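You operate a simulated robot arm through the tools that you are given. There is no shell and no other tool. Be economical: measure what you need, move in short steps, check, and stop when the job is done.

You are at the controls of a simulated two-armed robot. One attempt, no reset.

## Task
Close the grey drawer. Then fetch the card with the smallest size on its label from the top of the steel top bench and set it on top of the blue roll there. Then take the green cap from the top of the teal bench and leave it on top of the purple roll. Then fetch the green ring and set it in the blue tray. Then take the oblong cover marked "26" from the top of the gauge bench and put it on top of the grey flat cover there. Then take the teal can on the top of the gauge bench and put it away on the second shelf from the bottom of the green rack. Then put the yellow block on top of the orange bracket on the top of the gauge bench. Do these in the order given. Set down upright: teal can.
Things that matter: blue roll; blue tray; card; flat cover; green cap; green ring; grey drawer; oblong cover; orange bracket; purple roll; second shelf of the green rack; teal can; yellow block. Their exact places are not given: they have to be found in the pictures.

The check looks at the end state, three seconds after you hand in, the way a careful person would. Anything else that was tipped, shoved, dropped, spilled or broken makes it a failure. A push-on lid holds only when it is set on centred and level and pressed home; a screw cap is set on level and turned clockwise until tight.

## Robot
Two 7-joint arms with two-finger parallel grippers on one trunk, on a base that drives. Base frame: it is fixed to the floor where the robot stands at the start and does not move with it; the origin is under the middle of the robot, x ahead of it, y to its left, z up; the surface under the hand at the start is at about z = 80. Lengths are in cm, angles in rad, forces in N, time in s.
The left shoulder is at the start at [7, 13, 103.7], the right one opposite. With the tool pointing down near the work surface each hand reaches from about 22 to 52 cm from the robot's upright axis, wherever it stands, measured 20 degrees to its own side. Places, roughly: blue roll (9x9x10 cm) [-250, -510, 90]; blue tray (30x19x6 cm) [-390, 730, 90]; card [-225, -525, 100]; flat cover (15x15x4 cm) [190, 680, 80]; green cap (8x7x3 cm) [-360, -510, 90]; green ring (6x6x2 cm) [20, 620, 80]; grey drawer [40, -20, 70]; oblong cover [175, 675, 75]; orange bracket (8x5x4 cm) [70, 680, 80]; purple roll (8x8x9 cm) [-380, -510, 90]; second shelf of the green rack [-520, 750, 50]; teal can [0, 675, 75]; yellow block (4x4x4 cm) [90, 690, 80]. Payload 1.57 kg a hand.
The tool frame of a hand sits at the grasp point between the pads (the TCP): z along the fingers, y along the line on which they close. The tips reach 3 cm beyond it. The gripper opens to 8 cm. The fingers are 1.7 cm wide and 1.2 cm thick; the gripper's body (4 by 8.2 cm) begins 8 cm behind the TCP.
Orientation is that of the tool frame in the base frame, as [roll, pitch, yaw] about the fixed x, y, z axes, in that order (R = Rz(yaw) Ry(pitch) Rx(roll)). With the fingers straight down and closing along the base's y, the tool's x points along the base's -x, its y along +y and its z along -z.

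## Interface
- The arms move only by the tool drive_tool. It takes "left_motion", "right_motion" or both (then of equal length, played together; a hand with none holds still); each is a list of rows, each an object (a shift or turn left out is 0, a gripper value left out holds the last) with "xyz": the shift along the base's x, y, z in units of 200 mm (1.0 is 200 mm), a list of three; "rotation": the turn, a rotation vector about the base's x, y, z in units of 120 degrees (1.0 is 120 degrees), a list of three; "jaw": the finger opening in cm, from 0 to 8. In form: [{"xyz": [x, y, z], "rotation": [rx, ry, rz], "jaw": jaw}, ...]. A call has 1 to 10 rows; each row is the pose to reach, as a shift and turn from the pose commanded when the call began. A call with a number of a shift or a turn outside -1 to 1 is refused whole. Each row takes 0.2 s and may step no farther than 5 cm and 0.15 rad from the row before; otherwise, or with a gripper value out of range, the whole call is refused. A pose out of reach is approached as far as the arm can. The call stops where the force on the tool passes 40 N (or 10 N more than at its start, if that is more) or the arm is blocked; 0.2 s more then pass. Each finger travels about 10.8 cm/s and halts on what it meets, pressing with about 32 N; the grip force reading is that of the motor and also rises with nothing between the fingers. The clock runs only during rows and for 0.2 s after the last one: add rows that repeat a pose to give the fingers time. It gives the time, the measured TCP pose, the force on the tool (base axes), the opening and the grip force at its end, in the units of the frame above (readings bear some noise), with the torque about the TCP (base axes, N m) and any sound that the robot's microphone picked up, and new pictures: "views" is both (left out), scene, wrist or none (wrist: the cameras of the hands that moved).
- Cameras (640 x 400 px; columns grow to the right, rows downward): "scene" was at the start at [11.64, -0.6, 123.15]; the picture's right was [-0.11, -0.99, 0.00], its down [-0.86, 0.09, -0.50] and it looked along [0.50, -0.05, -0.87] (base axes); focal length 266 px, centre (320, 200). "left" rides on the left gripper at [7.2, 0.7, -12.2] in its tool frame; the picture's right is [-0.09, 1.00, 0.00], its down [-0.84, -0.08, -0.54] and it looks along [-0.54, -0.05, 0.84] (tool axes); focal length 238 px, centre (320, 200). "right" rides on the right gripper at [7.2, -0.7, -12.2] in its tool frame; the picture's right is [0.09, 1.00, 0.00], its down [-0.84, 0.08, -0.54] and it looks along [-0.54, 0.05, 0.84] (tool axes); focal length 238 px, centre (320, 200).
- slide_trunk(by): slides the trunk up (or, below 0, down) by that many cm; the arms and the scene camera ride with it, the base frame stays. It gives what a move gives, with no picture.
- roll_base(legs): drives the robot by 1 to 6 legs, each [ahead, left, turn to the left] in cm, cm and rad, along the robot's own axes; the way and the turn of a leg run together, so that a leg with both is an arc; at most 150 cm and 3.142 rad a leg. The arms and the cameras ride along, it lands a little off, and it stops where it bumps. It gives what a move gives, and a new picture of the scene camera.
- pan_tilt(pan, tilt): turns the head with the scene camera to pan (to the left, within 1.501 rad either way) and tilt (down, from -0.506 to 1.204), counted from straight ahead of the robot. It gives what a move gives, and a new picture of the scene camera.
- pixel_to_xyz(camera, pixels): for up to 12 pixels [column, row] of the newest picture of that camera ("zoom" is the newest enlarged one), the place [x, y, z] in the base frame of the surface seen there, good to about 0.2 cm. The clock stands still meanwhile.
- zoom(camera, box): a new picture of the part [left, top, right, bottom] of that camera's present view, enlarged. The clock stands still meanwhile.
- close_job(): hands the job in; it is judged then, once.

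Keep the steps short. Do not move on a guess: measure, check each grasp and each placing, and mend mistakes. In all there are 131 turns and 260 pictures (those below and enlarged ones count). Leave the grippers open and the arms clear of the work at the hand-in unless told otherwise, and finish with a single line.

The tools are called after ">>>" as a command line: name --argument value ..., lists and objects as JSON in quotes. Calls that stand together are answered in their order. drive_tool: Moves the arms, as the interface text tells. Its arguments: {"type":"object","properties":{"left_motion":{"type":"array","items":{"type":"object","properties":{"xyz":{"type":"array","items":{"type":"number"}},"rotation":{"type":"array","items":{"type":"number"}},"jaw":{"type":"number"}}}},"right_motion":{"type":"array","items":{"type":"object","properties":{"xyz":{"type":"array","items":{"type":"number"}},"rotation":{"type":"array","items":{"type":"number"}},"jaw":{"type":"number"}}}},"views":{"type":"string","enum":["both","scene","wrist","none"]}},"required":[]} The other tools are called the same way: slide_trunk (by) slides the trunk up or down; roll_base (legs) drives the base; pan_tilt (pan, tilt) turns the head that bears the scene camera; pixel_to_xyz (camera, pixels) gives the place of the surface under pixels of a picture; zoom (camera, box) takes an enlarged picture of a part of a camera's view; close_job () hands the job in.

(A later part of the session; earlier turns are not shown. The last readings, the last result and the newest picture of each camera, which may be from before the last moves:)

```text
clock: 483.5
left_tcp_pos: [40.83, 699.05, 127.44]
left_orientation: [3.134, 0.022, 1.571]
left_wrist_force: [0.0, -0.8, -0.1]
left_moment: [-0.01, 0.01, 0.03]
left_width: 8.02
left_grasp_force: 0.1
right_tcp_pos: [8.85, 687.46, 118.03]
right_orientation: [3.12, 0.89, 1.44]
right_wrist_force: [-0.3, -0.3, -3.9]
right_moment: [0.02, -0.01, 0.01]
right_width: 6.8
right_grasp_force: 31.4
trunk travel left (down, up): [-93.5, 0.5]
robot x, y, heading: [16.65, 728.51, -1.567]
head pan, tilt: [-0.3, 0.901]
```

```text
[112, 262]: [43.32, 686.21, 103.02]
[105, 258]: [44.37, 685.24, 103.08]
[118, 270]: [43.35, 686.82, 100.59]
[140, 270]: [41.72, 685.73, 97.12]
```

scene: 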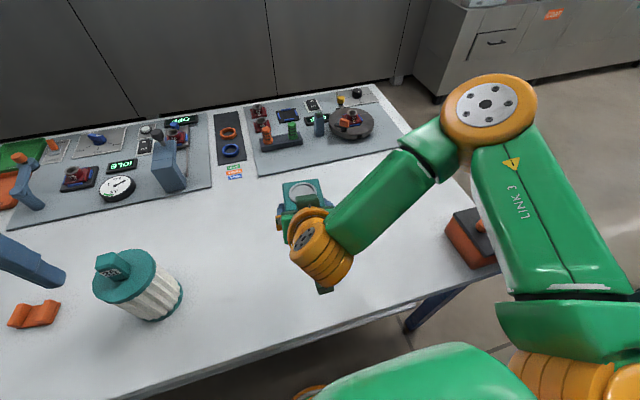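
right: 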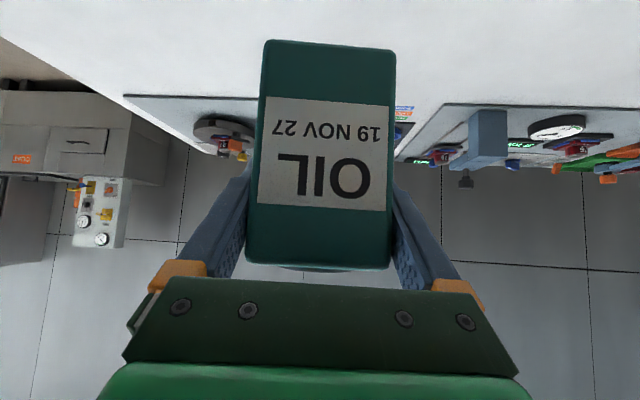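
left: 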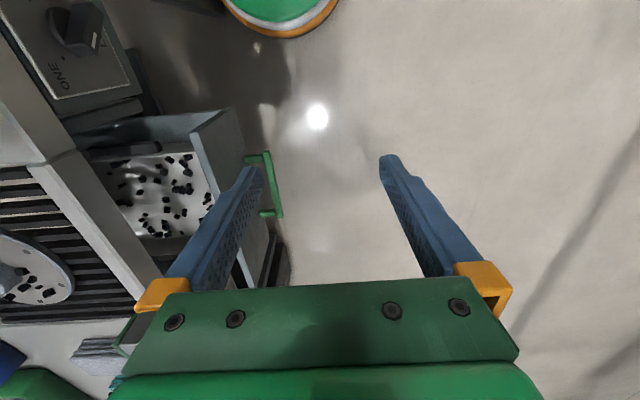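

Filter top is 103 and the can bottom is now about 111. I'll leave the gap and turn round.

>>> roll_base --legs '[[0, 150, 0], [0, 147, 0], [72, 0, 0], [0, 0, 3.13], [-95, 0, 0]]'

>>> roll_base --legs '[[0, 0, 0.005]]'

```text
clock: 513.2
left_tcp_pos: [288.26, 592.67, 127.45]
left_orientation: [3.134, 0.019, -1.58]
left_wrist_force: [0.6, 0.1, 0.4]
left_moment: [-0.01, 0.03, 0.04]
left_width: 8.02
left_grasp_force: 0.0
right_tcp_pos: [320.59, 604.12, 117.95]
right_orientation: [3.121, 0.891, -1.713]
right_wrist_force: [0.5, 0.6, -4.4]
right_moment: [0.04, 0.04, -0.01]
right_width: 6.8
right_grasp_force: 31.9
trunk travel left (down, up): [-93.5, 0.5]
robot x, y, heading: [312.57, 562.61, 1.57]
head pan, tilt: [-0.3, 0.901]
```

scene: 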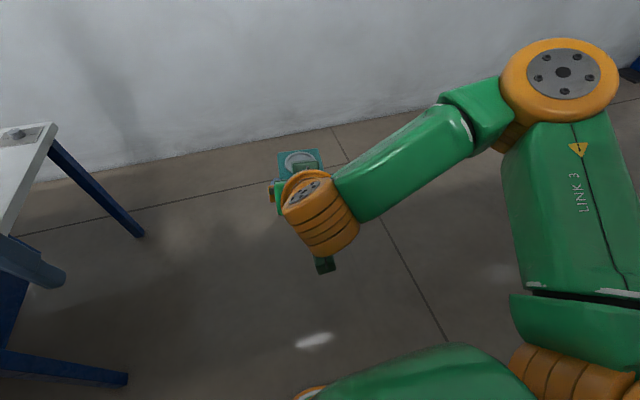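

```text
clock: 513.9
left_tcp_pos: [288.17, 592.4, 127.35]
left_orientation: [3.134, 0.023, -1.572]
left_wrist_force: [-0.7, 0.0, -0.1]
left_moment: [0.01, -0.04, 0.0]
left_width: 8.0
left_grasp_force: 0.0
right_tcp_pos: [320.24, 604.0, 117.94]
right_orientation: [3.121, 0.891, -1.707]
right_wrist_force: [-0.1, 0.3, -3.4]
right_moment: [0.01, 0.02, -0.03]
right_width: 6.78
right_grasp_force: 32.0
trunk travel left (down, up): [-93.5, 0.5]
robot x, y, heading: [312.47, 562.8, 1.574]
head pan, tilt: [-0.3, 0.901]
```

scene: 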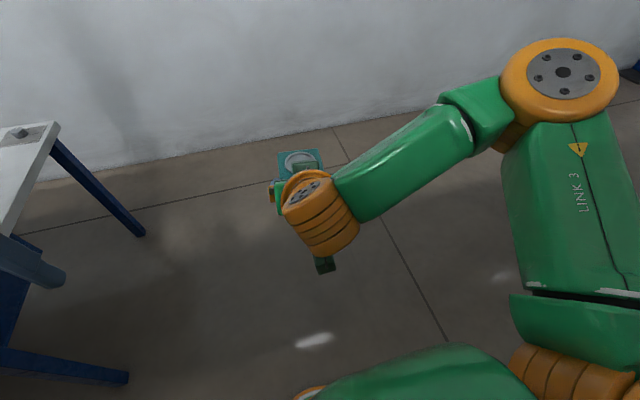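

Now strafing left along the corridor.

>>> roll_base --legs '[[0, 150, 0], [0, 150, 0], [0, 122, 0], [36, 0, 0], [0, 150, 0], [0, 150, 0]]'

>>> pan_tilt --pan 0.7 --tilt 0.5

>>> pixel_to_xyz --camera "scene" --pixels '[[200, 150], [200, 200], [200, 250], [260, 150], [260, 200], [320, 200], [320, 250], [150, 200], [100, 200], [320, 150], [250, 280], [350, 150]]'

```text
clock: 550.1
left_tcp_pos: [-433.2, 623.11, 127.63]
left_orientation: [3.132, 0.021, -1.559]
left_wrist_force: [0.0, 0.1, 1.4]
left_moment: [-0.01, 0.02, 0.02]
left_width: 8.02
left_grasp_force: 0.0
right_tcp_pos: [-401.23, 635.02, 118.01]
right_orientation: [3.122, 0.889, -1.693]
right_wrist_force: [-0.2, 0.6, -4.8]
right_moment: [-0.03, -0.01, 0.0]
right_width: 6.78
right_grasp_force: 32.1
trunk travel left (down, up): [-93.5, 0.5]
robot x, y, heading: [-408.5, 594.08, 1.585]
head pan, tilt: [-0.3, 0.901]
```

scene: 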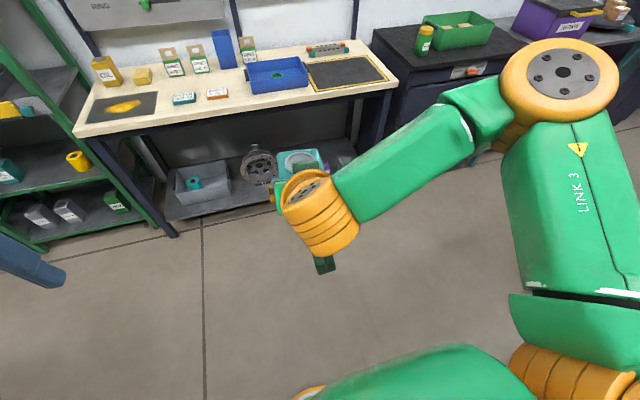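

```text
clock: 551.3
left_tcp_pos: [-433.19, 622.95, 127.43]
left_orientation: [3.132, 0.022, -1.562]
left_wrist_force: [-0.7, 0.2, -0.6]
left_moment: [0.01, 0.01, -0.03]
left_width: 7.98
left_grasp_force: 0.0
right_tcp_pos: [-401.31, 634.97, 118.04]
right_orientation: [3.12, 0.89, -1.693]
right_wrist_force: [0.7, -0.6, -5.1]
right_moment: [-0.04, 0.0, 0.0]
right_width: 6.83
right_grasp_force: 32.1
trunk travel left (down, up): [-93.5, 0.5]
robot x, y, heading: [-408.81, 593.53, 1.587]
head pan, tilt: [0.7, 0.499]
```

scene: 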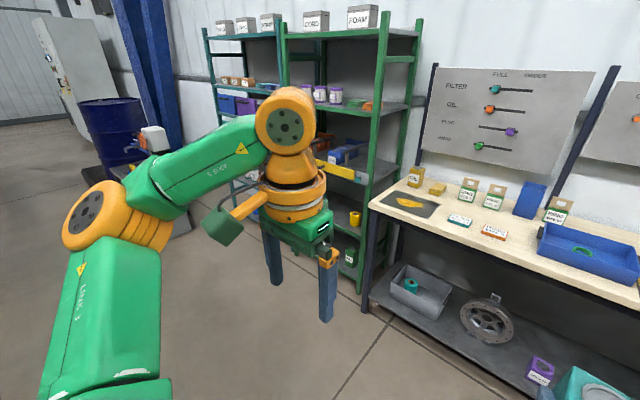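

```text
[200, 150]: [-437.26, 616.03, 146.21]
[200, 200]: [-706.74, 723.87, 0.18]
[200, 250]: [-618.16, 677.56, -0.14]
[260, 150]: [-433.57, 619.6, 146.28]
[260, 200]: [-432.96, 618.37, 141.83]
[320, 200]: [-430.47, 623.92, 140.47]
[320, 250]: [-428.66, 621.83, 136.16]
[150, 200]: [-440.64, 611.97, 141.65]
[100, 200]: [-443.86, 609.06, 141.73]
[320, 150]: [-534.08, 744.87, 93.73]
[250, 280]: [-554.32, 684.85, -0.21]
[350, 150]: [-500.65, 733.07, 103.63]
```

The green rack is ahead-left. I'll strafe left 105 and look at its shelves straight on.

>>> roll_base --legs '[[0, 105, -0.015]]'

>>> pan_tilt --pan 0.0 --tilt 0.45

>>> zoom --camera "scene" --box '[130, 30, 530, 330]'

```text
clock: 556.7
left_tcp_pos: [-537.29, 622.34, 127.39]
left_orientation: [3.133, 0.022, -1.569]
left_wrist_force: [0.5, 0.0, 0.3]
left_moment: [-0.02, 0.02, 0.0]
left_width: 8.01
left_grasp_force: 0.0
right_tcp_pos: [-505.17, 633.96, 117.9]
right_orientation: [3.119, 0.892, -1.704]
right_wrist_force: [-0.2, -0.8, -4.9]
right_moment: [-0.02, -0.01, -0.01]
right_width: 6.82
right_grasp_force: 32.0
trunk travel left (down, up): [-93.5, 0.5]
robot x, y, heading: [-512.95, 593.05, 1.577]
head pan, tilt: [0.7, 0.499]
```

scene: 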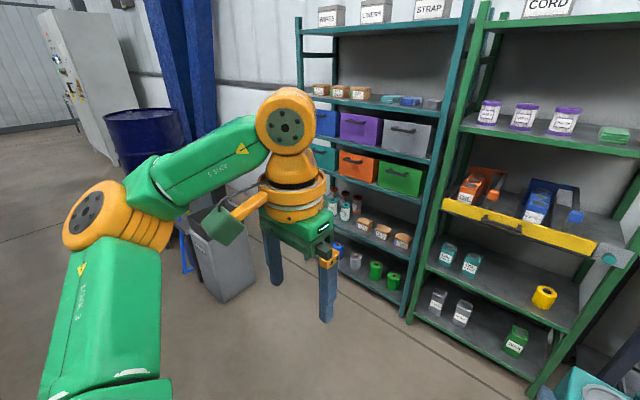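

```text
clock: 557.8
left_tcp_pos: [-537.45, 622.37, 127.44]
left_orientation: [3.136, 0.021, -1.568]
left_wrist_force: [0.5, -0.4, -0.1]
left_moment: [0.03, 0.0, -0.01]
left_width: 8.01
left_grasp_force: 0.1
right_tcp_pos: [-505.28, 634.06, 117.97]
right_orientation: [3.123, 0.89, -1.704]
right_wrist_force: [-0.5, 0.1, -4.6]
right_moment: [-0.04, 0.0, 0.02]
right_width: 6.8
right_grasp_force: 31.8
trunk travel left (down, up): [-93.5, 0.5]
robot x, y, heading: [-513.28, 592.92, 1.576]
head pan, tilt: [0.0, 0.45]
```

scene: 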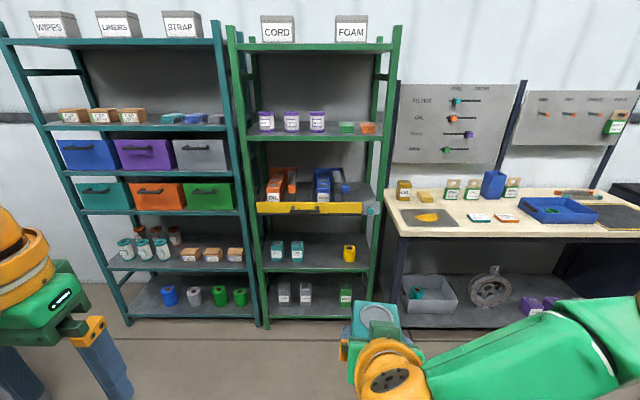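

```text
1.33 times, centred on (330, 180) of scene
```

zoom: 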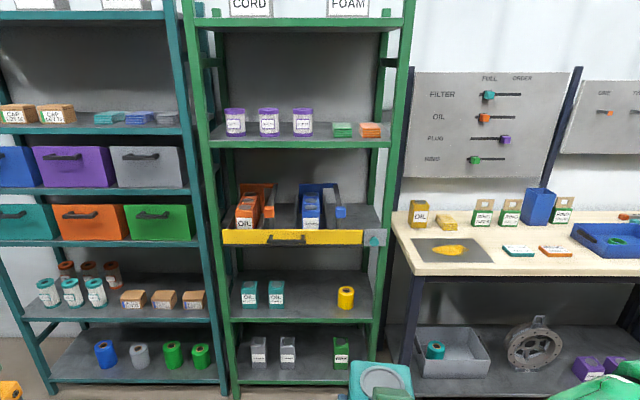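

The second shelf from the bottom already holds two teal OIL cans, with free space left of the yellow roll. I'll measure the shelf.

>>> pixel_to_xyz --camera "zoom" --pixels '[[249, 295], [277, 295], [277, 282], [346, 300], [310, 312], [310, 300], [310, 285], [310, 321], [300, 240], [300, 380], [225, 300], [378, 300]]'

>>> zoom --camera "scene" --box '[250, 180, 390, 330]'

```text
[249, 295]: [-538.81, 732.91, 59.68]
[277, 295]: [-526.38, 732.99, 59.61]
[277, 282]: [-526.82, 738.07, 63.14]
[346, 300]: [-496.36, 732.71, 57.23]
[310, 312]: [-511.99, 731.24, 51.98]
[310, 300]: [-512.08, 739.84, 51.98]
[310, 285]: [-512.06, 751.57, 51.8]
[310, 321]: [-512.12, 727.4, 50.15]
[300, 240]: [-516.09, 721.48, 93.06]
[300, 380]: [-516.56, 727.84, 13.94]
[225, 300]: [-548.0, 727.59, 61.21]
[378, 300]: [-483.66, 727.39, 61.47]
```

```text
2.67 times, centred on (320, 255) of scene
```

zoom: 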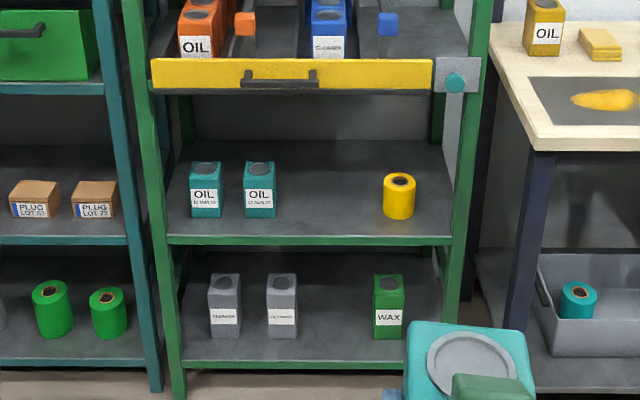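

Shelf 2 is at z 52 with its front edge at y 727.5. The cans' fronts are at y≈733, and the yellow tray bar above is at y 721.5, z>90. The target can centre is (-514,736). I'll lower the trunk 34 and the hand 23 here in the open, then check the elbow.

>>> slide_trunk --by -34

>>> drive_tool --right_motion '[{"xyz": [0, 0, -0.2]}, {"xyz": [0, 0, -0.4]}, {"xyz": [0, 0, -0.6]}, {"xyz": [0, 0, -0.8]}, {"xyz": [0, 0, -1.0]}, {"xyz": [0, 0, -1.0]}]' --views "none"

>>> pan_tilt --pan -0.4 --tilt 0.7

```text
clock: 561.1
left_tcp_pos: [-537.44, 622.39, 93.43]
left_orientation: [3.136, 0.023, -1.568]
left_wrist_force: [0.4, 0.8, 0.7]
left_moment: [-0.01, 0.01, 0.01]
left_width: 8.01
left_grasp_force: 0.0
right_tcp_pos: [-505.2, 634.02, 83.93]
right_orientation: [3.123, 0.89, -1.702]
right_wrist_force: [0.5, -0.7, -4.1]
right_moment: [0.0, 0.02, -0.02]
right_width: 6.79
right_grasp_force: 31.9
trunk travel left (down, up): [-59.5, 34.5]
robot x, y, heading: [-513.22, 592.73, 1.574]
head pan, tilt: [0.0, 0.45]
```

```text
clock: 562.5
left_tcp_pos: [-537.28, 622.3, 93.46]
left_orientation: [3.135, 0.021, -1.57]
left_wrist_force: [-0.5, -0.4, 0.2]
left_moment: [0.02, -0.03, 0.02]
left_width: 7.99
left_grasp_force: 0.0
right_tcp_pos: [-505.24, 634.07, 64.04]
right_orientation: [3.122, 0.891, -1.702]
right_wrist_force: [-0.2, 0.0, -4.3]
right_moment: [0.02, 0.03, 0.02]
right_width: 6.81
right_grasp_force: 32.0
trunk travel left (down, up): [-59.5, 34.5]
robot x, y, heading: [-513.18, 593.1, 1.577]
head pan, tilt: [0.0, 0.45]
```

```text
clock: 563.4
left_tcp_pos: [-537.39, 622.36, 93.38]
left_orientation: [3.135, 0.019, -1.569]
left_wrist_force: [-0.5, 0.7, 0.8]
left_moment: [0.01, 0.0, 0.01]
left_width: 8.0
left_grasp_force: 0.1
right_tcp_pos: [-505.29, 634.15, 64.01]
right_orientation: [3.124, 0.89, -1.702]
right_wrist_force: [0.1, 0.5, -3.7]
right_moment: [0.01, -0.02, 0.02]
right_width: 6.78
right_grasp_force: 32.0
trunk travel left (down, up): [-59.5, 34.5]
robot x, y, heading: [-513.55, 592.72, 1.577]
head pan, tilt: [-0.4, 0.7]
```

scene: 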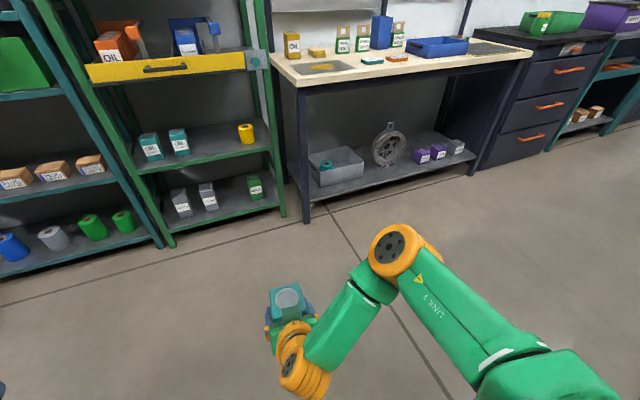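

>>> pixel_to_xyz --camera "scene" --pixels '[[388, 246], [380, 235], [420, 240], [350, 320], [300, 380], [287, 298], [378, 275], [160, 80], [255, 62], [450, 330]]'

```text
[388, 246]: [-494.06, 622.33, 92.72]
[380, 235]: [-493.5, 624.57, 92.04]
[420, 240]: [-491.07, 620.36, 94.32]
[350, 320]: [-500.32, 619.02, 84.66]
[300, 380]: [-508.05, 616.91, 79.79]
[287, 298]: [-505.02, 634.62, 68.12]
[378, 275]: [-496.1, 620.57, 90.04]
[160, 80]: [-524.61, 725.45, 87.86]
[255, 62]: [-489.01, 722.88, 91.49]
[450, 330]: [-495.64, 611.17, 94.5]
```

The elbow sits 32 cm ahead of my axis at z≈92 and would hit the yellow tray bar. Reaching further with the base further back keeps the elbow clear, so I'll extend the hand 16 forward and down to TCP z 61.

>>> drive_tool --right_motion '[{"xyz": [0, 0.2, -0.03]}, {"xyz": [0, 0.4, -0.06]}, {"xyz": [0, 0.6, -0.1]}, {"xyz": [0, 0.8, -0.15]}, {"xyz": [0, 0.8, -0.15]}]' --views "scene"

```text
clock: 564.6
left_tcp_pos: [-537.39, 622.33, 93.47]
left_orientation: [3.134, 0.02, -1.568]
left_wrist_force: [0.0, 0.4, -0.5]
left_moment: [-0.01, 0.03, 0.0]
left_width: 7.99
left_grasp_force: 0.0
right_tcp_pos: [-505.37, 650.01, 61.07]
right_orientation: [3.119, 0.889, -1.703]
right_wrist_force: [1.0, 0.2, -3.6]
right_moment: [0.01, -0.01, 0.04]
right_width: 6.8
right_grasp_force: 31.9
trunk travel left (down, up): [-59.5, 34.5]
robot x, y, heading: [-513.17, 593.18, 1.572]
head pan, tilt: [-0.4, 0.7]
```

scene: 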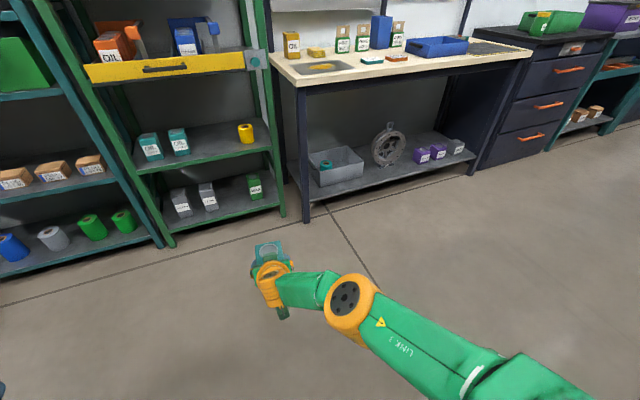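

>>> pixel_to_xyz --camera "scene" --pixels '[[345, 300], [340, 282], [365, 282], [330, 320], [300, 290], [270, 275], [268, 250], [375, 300]]'

```text
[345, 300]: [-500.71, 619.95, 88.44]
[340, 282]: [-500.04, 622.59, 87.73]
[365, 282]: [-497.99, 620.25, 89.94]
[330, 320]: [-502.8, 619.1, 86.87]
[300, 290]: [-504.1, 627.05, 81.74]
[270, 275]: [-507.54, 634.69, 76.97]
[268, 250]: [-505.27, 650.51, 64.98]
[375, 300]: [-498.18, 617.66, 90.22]
```

Now the elbow is 31 ahead while the hand reaches 57 ahead, so the elbow stays about 11 cm short of the bar. I'll strafe left 8.6 and advance 72.

>>> roll_base --legs '[[0, 8.6, 0], [40, 0, 0], [31, 0, 0]]'

>>> pan_tilt --pan 0.0 --tilt 0.8

```text
clock: 569.4
left_tcp_pos: [-546.18, 693.03, 93.41]
left_orientation: [3.135, 0.021, -1.57]
left_wrist_force: [-0.1, 0.7, 0.8]
left_moment: [0.02, -0.01, 0.03]
left_width: 7.99
left_grasp_force: 0.0
right_tcp_pos: [-514.04, 720.53, 60.91]
right_orientation: [3.121, 0.89, -1.705]
right_wrist_force: [-1.0, -0.3, -4.8]
right_moment: [0.0, 0.0, -0.02]
right_width: 6.79
right_grasp_force: 32.3
trunk travel left (down, up): [-59.5, 34.5]
robot x, y, heading: [-522.54, 663.68, 1.573]
head pan, tilt: [-0.4, 0.7]
```

scene: 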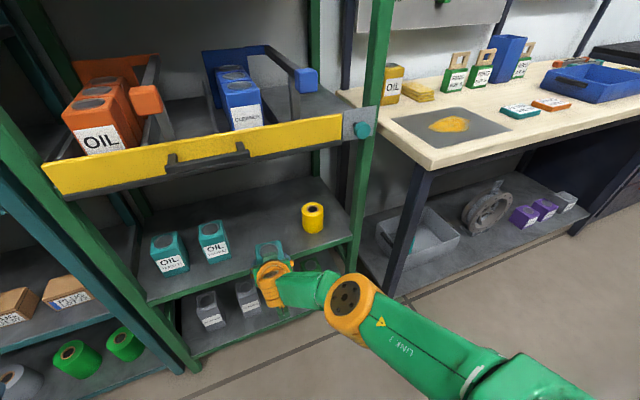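

```text
clock: 570.3
left_tcp_pos: [-546.11, 692.98, 93.39]
left_orientation: [3.134, 0.021, -1.57]
left_wrist_force: [0.2, -1.1, -0.2]
left_moment: [-0.01, 0.01, 0.01]
left_width: 7.98
left_grasp_force: 0.0
right_tcp_pos: [-513.99, 720.54, 60.95]
right_orientation: [3.12, 0.89, -1.706]
right_wrist_force: [0.4, -0.5, -4.5]
right_moment: [-0.04, 0.0, -0.01]
right_width: 6.79
right_grasp_force: 32.2
trunk travel left (down, up): [-59.5, 34.5]
robot x, y, heading: [-521.99, 663.34, 1.57]
head pan, tilt: [0.0, 0.799]
```

scene: 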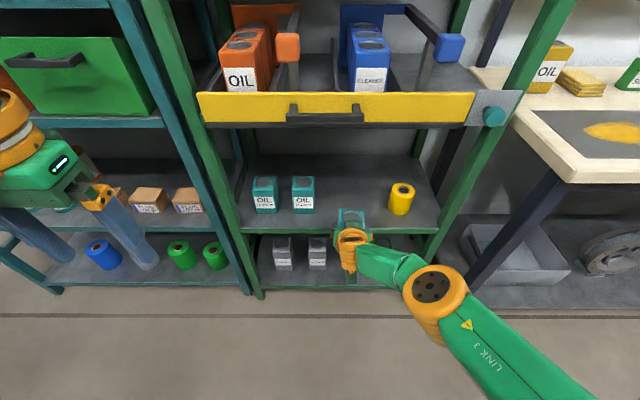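

The way in is clear. I'll advance 15.

>>> roll_base --legs '[[15, 0, 0]]'

>>> zoom --camera "scene" --box '[200, 100, 480, 290]'

>>> zoom --camera "right" --box '[0, 0, 640, 400]'

```text
clock: 571.7
left_tcp_pos: [-546.36, 707.94, 93.33]
left_orientation: [3.135, 0.021, -1.571]
left_wrist_force: [-0.1, 0.7, -0.3]
left_moment: [-0.03, 0.01, 0.01]
left_width: 8.0
left_grasp_force: 0.0
right_tcp_pos: [-514.15, 735.43, 60.98]
right_orientation: [3.12, 0.889, -1.704]
right_wrist_force: [-1.0, -0.1, -4.5]
right_moment: [0.0, -0.02, 0.01]
right_width: 6.79
right_grasp_force: 31.7
trunk travel left (down, up): [-59.5, 34.5]
robot x, y, heading: [-522.39, 677.8, 1.575]
head pan, tilt: [0.0, 0.799]
```

scene: 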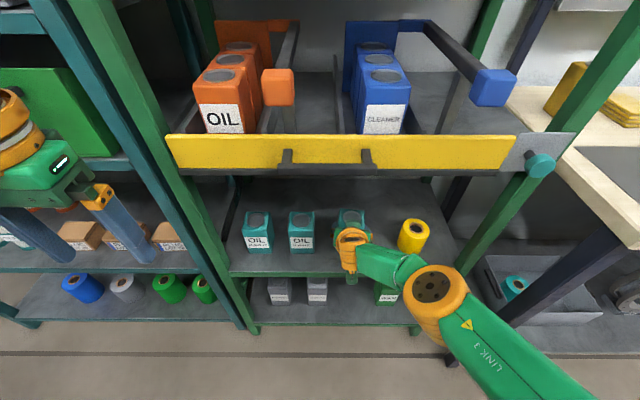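

```text
2.11 times, centred on (340, 195) of scene
```

zoom: 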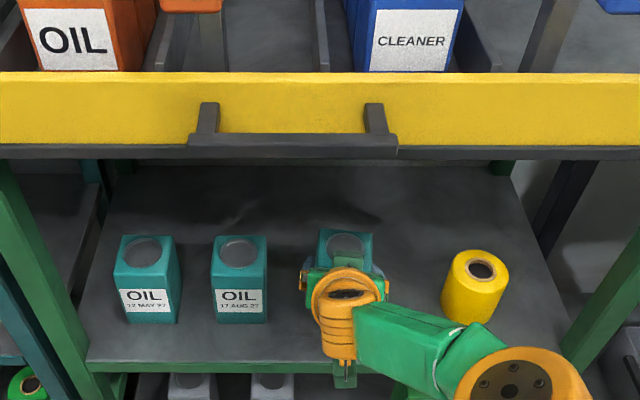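

```text
1.00 times, centred on (320, 200) of right (not enlarged: the box is as wide or as high as the picture)
```

zoom: 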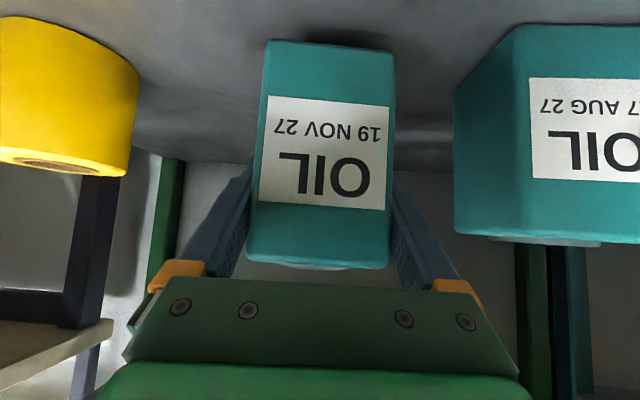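

In place, in line with the other cans. I'll lower in small steps to contact (about 1.9).

>>> drive_tool --right_motion '[{"xyz": [0, 0, -0.04]}, {"xyz": [0, 0, -0.07]}, {"xyz": [0, 0, -0.085]}, {"xyz": [0, 0, -0.085]}]' --views "none"

>>> drive_tool --right_motion '[{"xyz": [0, 0, -0.008]}, {"xyz": [0, 0, -0.015]}, {"xyz": [0, 0, -0.015]}]' --views "none"

```text
clock: 572.7
left_tcp_pos: [-546.16, 707.95, 93.45]
left_orientation: [3.135, 0.021, -1.571]
left_wrist_force: [0.1, 1.3, -0.4]
left_moment: [-0.03, -0.03, 0.0]
left_width: 7.99
left_grasp_force: 0.0
right_tcp_pos: [-513.95, 735.3, 59.57]
right_orientation: [3.12, 0.891, -1.705]
right_wrist_force: [0.1, -0.1, -3.9]
right_moment: [-0.01, 0.01, 0.04]
right_width: 6.79
right_grasp_force: 31.7
right hand out of reach, approached as far as the arm can: row 2, 3, 4
trunk travel left (down, up): [-59.5, 34.5]
robot x, y, heading: [-522.06, 678.53, 1.574]
head pan, tilt: [0.0, 0.799]
```

```text
clock: 573.5
left_tcp_pos: [-546.23, 707.79, 93.48]
left_orientation: [3.136, 0.02, -1.57]
left_wrist_force: [-0.1, 0.3, 0.1]
left_moment: [-0.01, -0.03, 0.02]
left_width: 7.97
left_grasp_force: 0.1
right_tcp_pos: [-513.91, 735.21, 59.59]
right_orientation: [3.121, 0.892, -1.707]
right_wrist_force: [0.1, 0.5, -4.0]
right_moment: [0.01, 0.0, -0.01]
right_width: 6.82
right_grasp_force: 32.0
trunk travel left (down, up): [-59.5, 34.5]
robot x, y, heading: [-521.93, 678.89, 1.572]
head pan, tilt: [0.0, 0.799]
```

The arm is at its reach limit, so I'll lower with the trunk instead.

>>> slide_trunk --by -0.4

>>> zoom --camera "scene" --box '[280, 190, 400, 280]'

```text
clock: 574.0
left_tcp_pos: [-546.25, 707.83, 92.92]
left_orientation: [3.135, 0.019, -1.571]
left_wrist_force: [0.3, 0.3, -0.5]
left_moment: [0.02, -0.01, 0.02]
left_width: 7.98
left_grasp_force: 0.2
right_tcp_pos: [-513.95, 735.21, 59.16]
right_orientation: [3.12, 0.893, -1.706]
right_wrist_force: [0.2, 0.6, -2.3]
right_moment: [0.1, -0.1, 0.0]
right_width: 6.79
right_grasp_force: 31.5
trunk travel left (down, up): [-59.1, 34.9]
robot x, y, heading: [-522.04, 678.49, 1.574]
head pan, tilt: [0.0, 0.799]
```

```text
4.44 times, centred on (340, 235) of scene
```

zoom: 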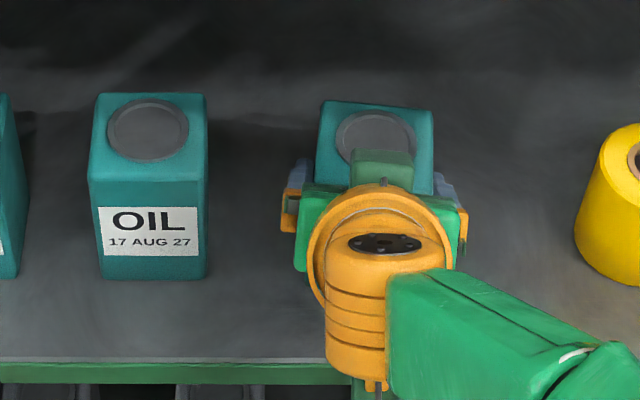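

Light contact: the weight reading dropped. I'll go another 0.15 down, then open.

>>> slide_trunk --by -0.15

>>> drive_tool --right_motion '[{"xyz": [0, 0, 0], "jaw": 7.4}, {"xyz": [0, 0, 0], "jaw": 8}, {"xyz": [0, 0, 0], "jaw": 8}]' --views "wrist"

```text
clock: 574.5
left_tcp_pos: [-546.37, 707.72, 92.93]
left_orientation: [3.134, 0.023, -1.57]
left_wrist_force: [0.5, -0.1, 0.6]
left_moment: [0.02, -0.02, -0.03]
left_width: 7.98
left_grasp_force: 0.0
right_tcp_pos: [-513.78, 735.11, 59.19]
right_orientation: [3.122, 0.894, -1.702]
right_wrist_force: [0.2, 2.8, 4.7]
right_moment: [0.42, -0.32, 0.1]
right_width: 6.79
right_grasp_force: 32.1
trunk travel left (down, up): [-59.0, 35.0]
robot x, y, heading: [-521.79, 678.33, 1.576]
head pan, tilt: [0.0, 0.799]
```

```text
clock: 575.3
left_tcp_pos: [-546.34, 707.74, 92.94]
left_orientation: [3.137, 0.02, -1.571]
left_wrist_force: [-0.1, 0.0, 1.1]
left_moment: [-0.01, 0.0, 0.02]
left_width: 8.0
left_grasp_force: 0.1
right_tcp_pos: [-513.74, 735.2, 59.0]
right_orientation: [3.121, 0.89, -1.706]
right_wrist_force: [-0.3, 0.2, -0.3]
right_moment: [0.04, 0.0, 0.03]
right_width: 8.0
right_grasp_force: 0.1
trunk travel left (down, up): [-59.0, 35.0]
robot x, y, heading: [-522.12, 678.27, 1.57]
head pan, tilt: [0.0, 0.799]
```

right: 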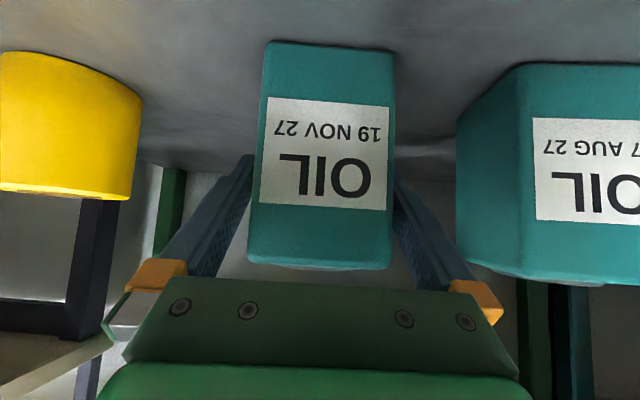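

The can stands free. I'll retract the hand along its own heading for 8 cm, then back the base off.

>>> drive_tool --right_motion '[{"xyz": [-0.013, -0.1, 0]}, {"xyz": [-0.027, -0.2, 0]}, {"xyz": [-0.04, -0.3, 0]}, {"xyz": [-0.054, -0.4, 0]}]' --views "scene"

```text
clock: 576.3
left_tcp_pos: [-546.31, 707.75, 92.76]
left_orientation: [3.135, 0.022, -1.571]
left_wrist_force: [-0.6, 0.3, 0.2]
left_moment: [-0.02, 0.04, 0.0]
left_width: 8.02
left_grasp_force: 0.1
right_tcp_pos: [-515.05, 727.22, 59.07]
right_orientation: [3.119, 0.893, -1.707]
right_wrist_force: [0.4, 0.2, -0.5]
right_moment: [-0.01, 0.01, -0.04]
right_width: 8.02
right_grasp_force: 0.2
trunk travel left (down, up): [-59.0, 35.0]
robot x, y, heading: [-521.9, 678.39, 1.575]
head pan, tilt: [0.0, 0.799]
```

scene: 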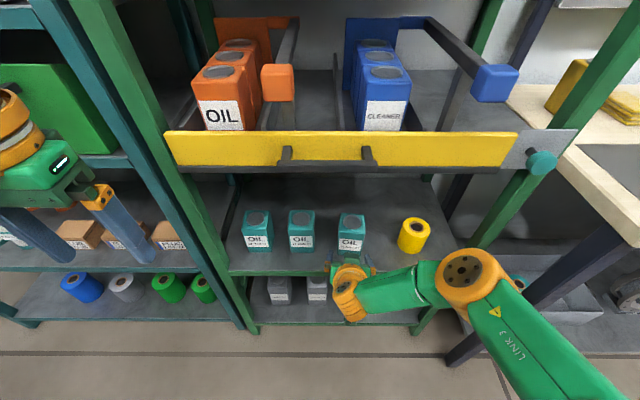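

The can is upright on the shelf. I'll back off 78, raise the trunk and bring the hand back to pointing down.

>>> roll_base --legs '[[-78, 0, 0]]'

>>> slide_trunk --by 33

>>> drive_tool --right_motion '[{"xyz": [0, 0, 0.2], "rotation": [0.069, -0.0093, 0]}, {"xyz": [0, 0, 0.4], "rotation": [0.138, -0.0187, 0]}, {"xyz": [0, 0, 0.6], "rotation": [0.206, -0.028, 0]}, {"xyz": [0, 0, 0.8], "rotation": [0.275, -0.037, 0]}, {"xyz": [0, 0, 1.0], "rotation": [0.344, -0.0467, 0]}, {"xyz": [0, 0, 1.0], "rotation": [0.413, -0.056, 0]}]' --views "none"

>>> zoom --camera "scene" --box '[200, 100, 480, 300]'

```text
clock: 580.5
left_tcp_pos: [-546.14, 629.83, 92.96]
left_orientation: [3.134, 0.021, -1.574]
left_wrist_force: [0.3, -0.5, -1.0]
left_moment: [0.0, 0.0, -0.04]
left_width: 7.98
left_grasp_force: 0.2
right_tcp_pos: [-514.78, 648.99, 58.97]
right_orientation: [3.12, 0.892, -1.71]
right_wrist_force: [0.9, -0.2, 0.4]
right_moment: [-0.02, -0.02, 0.02]
right_width: 8.0
right_grasp_force: 0.0
trunk travel left (down, up): [-59.0, 35.0]
robot x, y, heading: [-521.98, 600.19, 1.574]
head pan, tilt: [0.0, 0.799]
```

scene: 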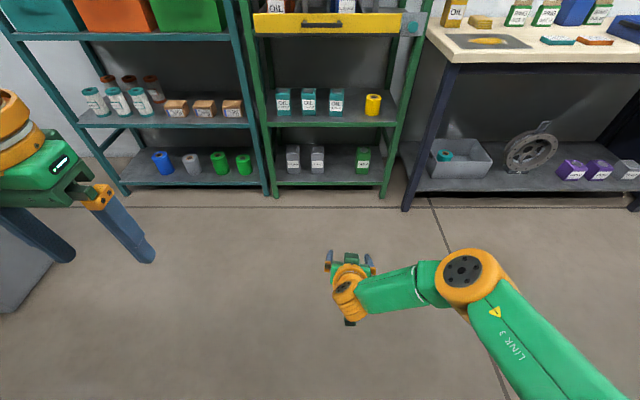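

```text
clock: 583.8
left_tcp_pos: [-546.04, 629.76, 125.8]
left_orientation: [3.133, 0.02, -1.575]
left_wrist_force: [-0.3, 0.4, 0.1]
left_moment: [0.01, 0.0, -0.01]
left_width: 8.01
left_grasp_force: 0.1
right_tcp_pos: [-514.73, 648.93, 92.13]
right_orientation: [3.121, 0.891, -1.711]
right_wrist_force: [0.4, 0.2, -0.7]
right_moment: [0.02, -0.01, 0.0]
right_width: 7.99
right_grasp_force: 0.0
trunk travel left (down, up): [-92.0, 2.0]
robot x, y, heading: [-522.17, 600.48, 1.568]
head pan, tilt: [0.0, 0.799]
```

```text
clock: 585.2
left_tcp_pos: [-546.2, 629.71, 125.81]
left_orientation: [3.134, 0.023, -1.575]
left_wrist_force: [0.0, 0.1, -0.2]
left_moment: [-0.02, 0.0, -0.02]
left_width: 8.02
left_grasp_force: 0.1
right_tcp_pos: [-518.28, 647.37, 115.64]
right_orientation: [0.0, 1.384, 1.444]
right_wrist_force: [-0.1, 0.0, -0.5]
right_moment: [0.0, 0.01, -0.02]
right_width: 8.0
right_grasp_force: 0.1
right hand out of reach, approached as far as the arm can: row 3, 4, 5, 6
trunk travel left (down, up): [-92.0, 2.0]
robot x, y, heading: [-522.26, 600.82, 1.566]
head pan, tilt: [0.0, 0.799]
```

```text
2.00 times, centred on (340, 200) of scene
```

zoom: 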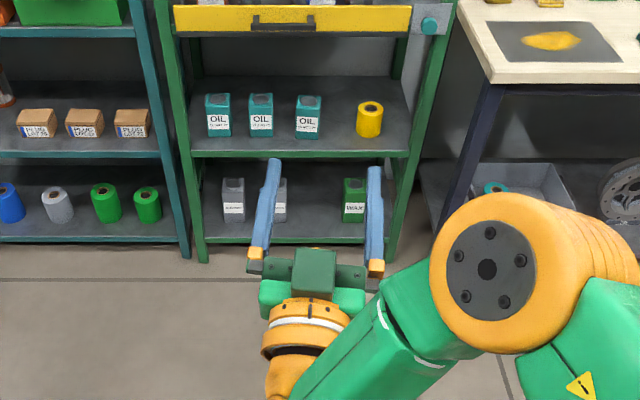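

The can stands upright on the second shelf. I turned the hand the wrong way, because I now face +y. I'll rotate it back and on to pointing down.

>>> drive_tool --right_motion '[{"rotation": [-0.069, 0.0093, 0]}, {"rotation": [-0.138, 0.0187, 0]}, {"rotation": [-0.206, 0.028, 0]}, {"rotation": [-0.275, 0.037, 0]}, {"rotation": [-0.344, 0.0467, 0]}, {"rotation": [-0.413, 0.056, 0]}]' --views "none"

>>> drive_tool --right_motion '[{"rotation": [-0.069, 0.0093, 0]}, {"rotation": [-0.138, 0.0187, 0]}, {"rotation": [-0.206, 0.028, 0]}, {"rotation": [-0.275, 0.037, 0]}, {"rotation": [-0.344, 0.0467, 0]}, {"rotation": [-0.413, 0.056, 0]}, {"rotation": [-0.413, 0.056, 0]}]' --views "none"

```text
clock: 586.6
left_tcp_pos: [-546.09, 629.85, 125.92]
left_orientation: [3.133, 0.021, -1.576]
left_wrist_force: [-0.1, -0.3, -0.2]
left_moment: [0.0, 0.0, 0.02]
left_width: 8.0
left_grasp_force: 0.1
right_tcp_pos: [-518.06, 647.55, 115.5]
right_orientation: [3.12, 0.888, -1.712]
right_wrist_force: [-0.7, -0.6, 0.2]
right_moment: [0.01, -0.03, -0.01]
right_width: 8.0
right_grasp_force: 0.0
trunk travel left (down, up): [-92.0, 2.0]
robot x, y, heading: [-522.2, 600.0, 1.572]
head pan, tilt: [0.0, 0.799]
```

```text
clock: 588.2
left_tcp_pos: [-546.04, 629.7, 125.93]
left_orientation: [3.134, 0.023, -1.574]
left_wrist_force: [0.5, 0.0, -0.3]
left_moment: [-0.03, 0.04, -0.03]
left_width: 7.97
left_grasp_force: 0.1
right_tcp_pos: [-517.96, 646.56, 115.51]
right_orientation: [3.124, 0.015, -1.709]
right_wrist_force: [1.0, -0.1, 0.5]
right_moment: [0.0, 0.02, 0.01]
right_width: 8.01
right_grasp_force: 0.0
right hand out of reach, approached as far as the arm can: row 6, 7
trunk travel left (down, up): [-92.0, 2.0]
robot x, y, heading: [-522.28, 600.44, 1.568]
head pan, tilt: [0.0, 0.799]
```

The hand points down again. I'll drive back to the gauge bench's right end.

>>> roll_base --legs '[[0, -150, 0], [0, -150, 0], [0, -112, 0], [-38, 0, 0], [0, -150, 0], [0, -150, 0]]'

>>> roll_base --legs '[[0, -122, 0], [92, 0, 0], [0, 0, -3.13]]'

```text
clock: 624.2
left_tcp_pos: [168.77, 583.19, 125.98]
left_orientation: [3.132, 0.022, -1.586]
left_wrist_force: [0.1, 0.3, 0.4]
left_moment: [0.0, -0.02, 0.02]
left_width: 7.99
left_grasp_force: 0.0
right_tcp_pos: [197.34, 599.64, 115.48]
right_orientation: [3.123, 0.02, -1.722]
right_wrist_force: [-0.8, -1.0, 0.6]
right_moment: [0.01, 0.0, -0.02]
right_width: 8.01
right_grasp_force: 0.1
trunk travel left (down, up): [-92.0, 2.0]
robot x, y, heading: [192.77, 553.22, 1.552]
head pan, tilt: [0.0, 0.799]
```

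scene: 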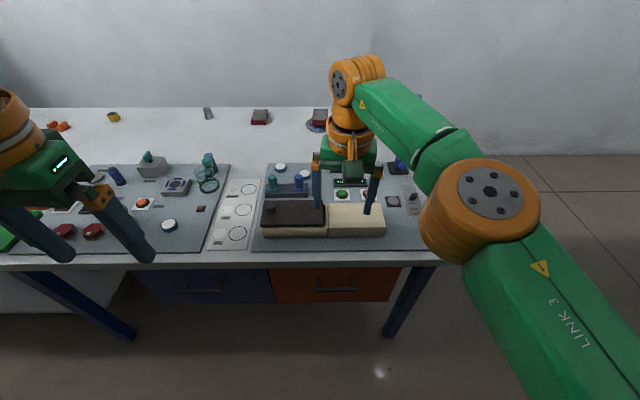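

```text
clock: 641.9
left_tcp_pos: [340.88, 613.19, 125.82]
left_orientation: [3.135, 0.022, 1.587]
left_wrist_force: [-0.3, 0.1, 0.5]
left_moment: [0.01, 0.02, -0.03]
left_width: 8.01
left_grasp_force: 0.0
right_tcp_pos: [312.89, 595.56, 115.47]
right_orientation: [3.125, 0.019, 1.455]
right_wrist_force: [0.3, -0.3, 0.1]
right_moment: [0.03, 0.0, -0.01]
right_width: 8.02
right_grasp_force: 0.1
trunk travel left (down, up): [-92.0, 2.0]
robot x, y, heading: [315.71, 641.83, -1.546]
head pan, tilt: [0.0, 0.799]
```

scene: 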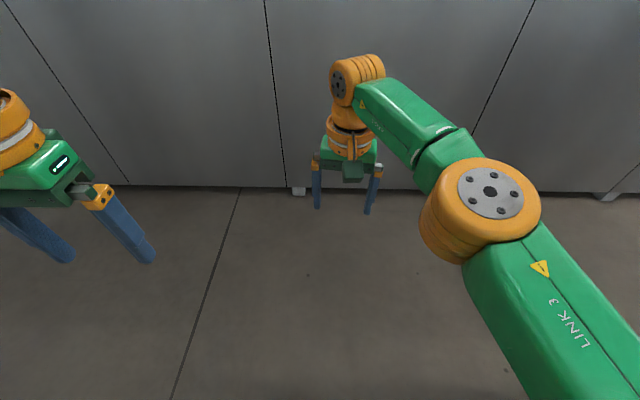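

Now straighten, back to y≈726 and strafe right into the gap to x≈103.

>>> roll_base --legs '[[0, 0, -0.024], [-84, 0, 0], [0, -150, 0], [0, -62, 0]]'

>>> pan_tilt --pan -0.3 --tilt 0.85

>>> zoom --camera "scene" --box '[240, 160, 480, 310]'

```text
clock: 656.9
left_tcp_pos: [128.18, 699.99, 125.75]
left_orientation: [3.134, 0.021, 1.551]
left_wrist_force: [0.6, -0.5, -0.2]
left_moment: [-0.01, 0.02, 0.0]
left_width: 8.01
left_grasp_force: 0.0
right_tcp_pos: [99.74, 683.6, 115.5]
right_orientation: [3.125, 0.02, 1.418]
right_wrist_force: [0.5, 0.2, -0.4]
right_moment: [-0.03, -0.02, 0.01]
right_width: 8.0
right_grasp_force: 0.0
trunk travel left (down, up): [-92.0, 2.0]
robot x, y, heading: [104.66, 729.82, -1.585]
head pan, tilt: [0.0, 0.799]
```

scene: 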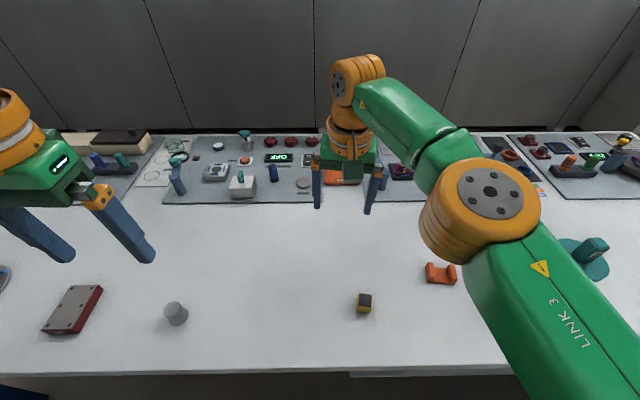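

```text
clock: 657.7
left_tcp_pos: [128.11, 700.14, 125.91]
left_orientation: [3.134, 0.023, 1.55]
left_wrist_force: [0.6, 0.3, 0.9]
left_moment: [0.03, 0.02, 0.0]
left_width: 8.0
left_grasp_force: 0.0
right_tcp_pos: [99.54, 683.54, 115.45]
right_orientation: [3.124, 0.021, 1.417]
right_wrist_force: [-0.2, -0.3, -1.1]
right_moment: [-0.01, 0.0, -0.02]
right_width: 8.02
right_grasp_force: 0.1
trunk travel left (down, up): [-92.0, 2.0]
robot x, y, heading: [104.63, 730.11, -1.592]
head pan, tilt: [-0.3, 0.85]
```

scene: 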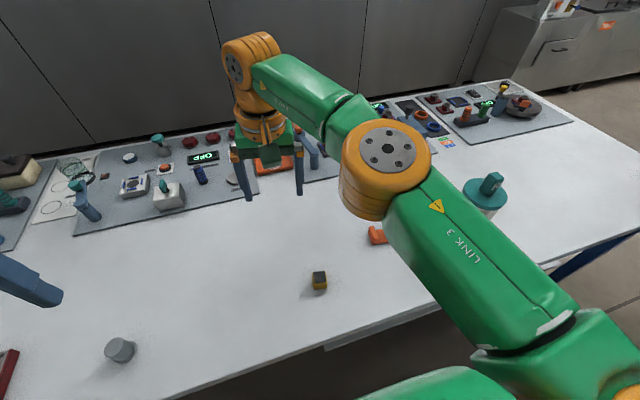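

```text
2.67 times, centred on (360, 235) of scene
```

zoom: 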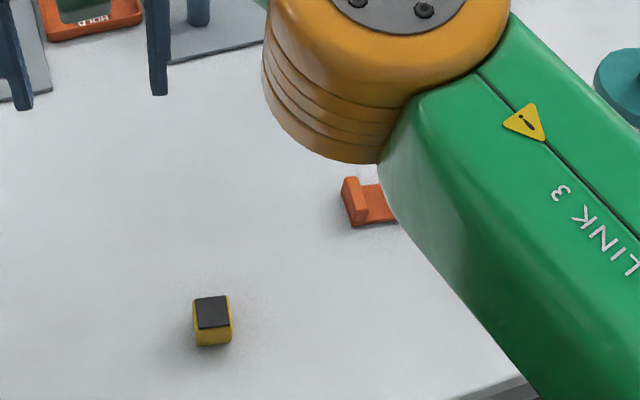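

I'll strafe right 12, straighten and measure the block and bracket.

>>> roll_base --legs '[[4, -12, 0.018]]'

>>> pan_tilt --pan 0.0 --tilt 0.95

>>> zoom --camera "scene" --box '[280, 220, 480, 345]'

```text
clock: 659.0
left_tcp_pos: [117.13, 696.72, 125.83]
left_orientation: [3.139, 0.022, 1.566]
left_wrist_force: [0.8, -0.4, 0.5]
left_moment: [-0.03, 0.05, -0.02]
left_width: 8.01
left_grasp_force: 0.0
right_tcp_pos: [88.76, 679.88, 115.64]
right_orientation: [3.129, 0.02, 1.436]
right_wrist_force: [-0.5, 0.0, -0.7]
right_moment: [-0.01, 0.05, 0.0]
right_width: 8.0
right_grasp_force: 0.0
trunk travel left (down, up): [-92.0, 2.0]
robot x, y, heading: [92.85, 725.83, -1.573]
head pan, tilt: [-0.3, 0.85]
```

scene: 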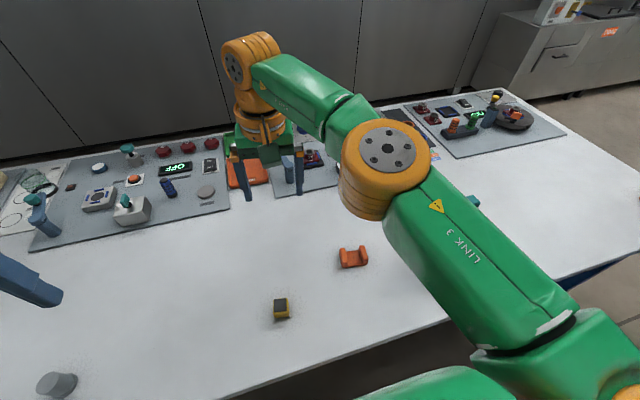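

```text
clock: 659.8
left_tcp_pos: [116.62, 696.68, 125.92]
left_orientation: [3.136, 0.021, 1.566]
left_wrist_force: [0.3, 1.2, 1.1]
left_moment: [-0.01, -0.03, 0.02]
left_width: 7.99
left_grasp_force: 0.0
right_tcp_pos: [88.48, 679.69, 115.41]
right_orientation: [3.124, 0.018, 1.435]
right_wrist_force: [-0.5, 0.4, -0.1]
right_moment: [-0.05, -0.03, 0.01]
right_width: 8.02
right_grasp_force: 0.2
trunk travel left (down, up): [-92.0, 2.0]
robot x, y, heading: [92.57, 725.84, -1.571]
head pan, tilt: [0.0, 0.949]
```

scene: 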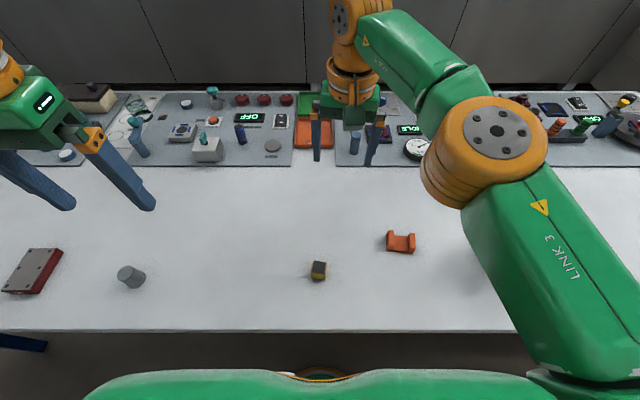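

```text
3.20 times, centred on (380, 282) of scene
```

zoom: 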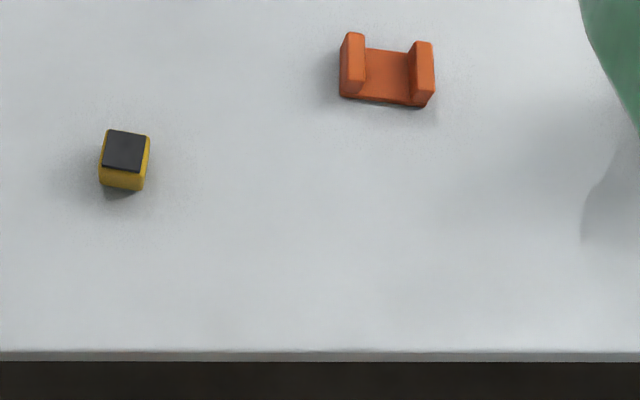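

>>> zoom --camera "scene" --box '[300, 225, 430, 290]'

>>> pixel_to_xyz --camera "scene" --pixels '[[390, 234], [412, 236], [387, 238], [393, 238], [408, 240], [414, 240], [400, 242], [319, 266], [319, 278], [313, 265], [325, 266], [400, 250]]'

```text
4.92 times, centred on (365, 258) of scene
```

zoom: 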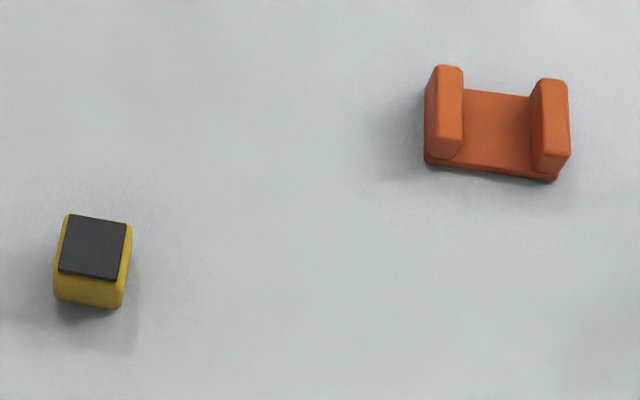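

```text
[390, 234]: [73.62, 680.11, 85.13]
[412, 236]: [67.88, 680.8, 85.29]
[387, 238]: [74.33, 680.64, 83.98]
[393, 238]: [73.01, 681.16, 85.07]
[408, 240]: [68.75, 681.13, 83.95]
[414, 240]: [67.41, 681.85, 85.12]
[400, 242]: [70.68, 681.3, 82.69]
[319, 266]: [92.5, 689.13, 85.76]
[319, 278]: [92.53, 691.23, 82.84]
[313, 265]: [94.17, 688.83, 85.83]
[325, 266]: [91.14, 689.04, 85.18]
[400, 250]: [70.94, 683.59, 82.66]
```

>>> pixel_to_xyz --camera "zoom" --pixels '[[441, 72], [461, 75], [440, 150], [463, 130], [536, 85], [565, 90], [550, 168], [533, 140], [70, 218], [128, 226], [60, 270], [118, 278]]'

>>> zoom --camera "scene" --box '[375, 222, 425, 262]'

```text
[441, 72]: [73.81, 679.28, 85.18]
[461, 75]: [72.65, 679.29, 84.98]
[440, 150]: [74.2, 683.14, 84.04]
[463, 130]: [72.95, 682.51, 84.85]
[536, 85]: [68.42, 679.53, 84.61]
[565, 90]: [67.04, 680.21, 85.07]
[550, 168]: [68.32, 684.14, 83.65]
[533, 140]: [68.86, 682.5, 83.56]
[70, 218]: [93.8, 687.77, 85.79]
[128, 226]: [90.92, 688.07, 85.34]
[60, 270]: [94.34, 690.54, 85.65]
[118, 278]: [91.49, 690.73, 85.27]
```

```text
10.00 times, centred on (400, 242) of scene
```

zoom: 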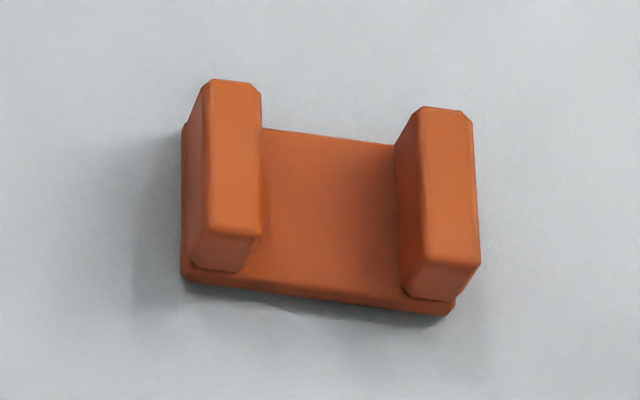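

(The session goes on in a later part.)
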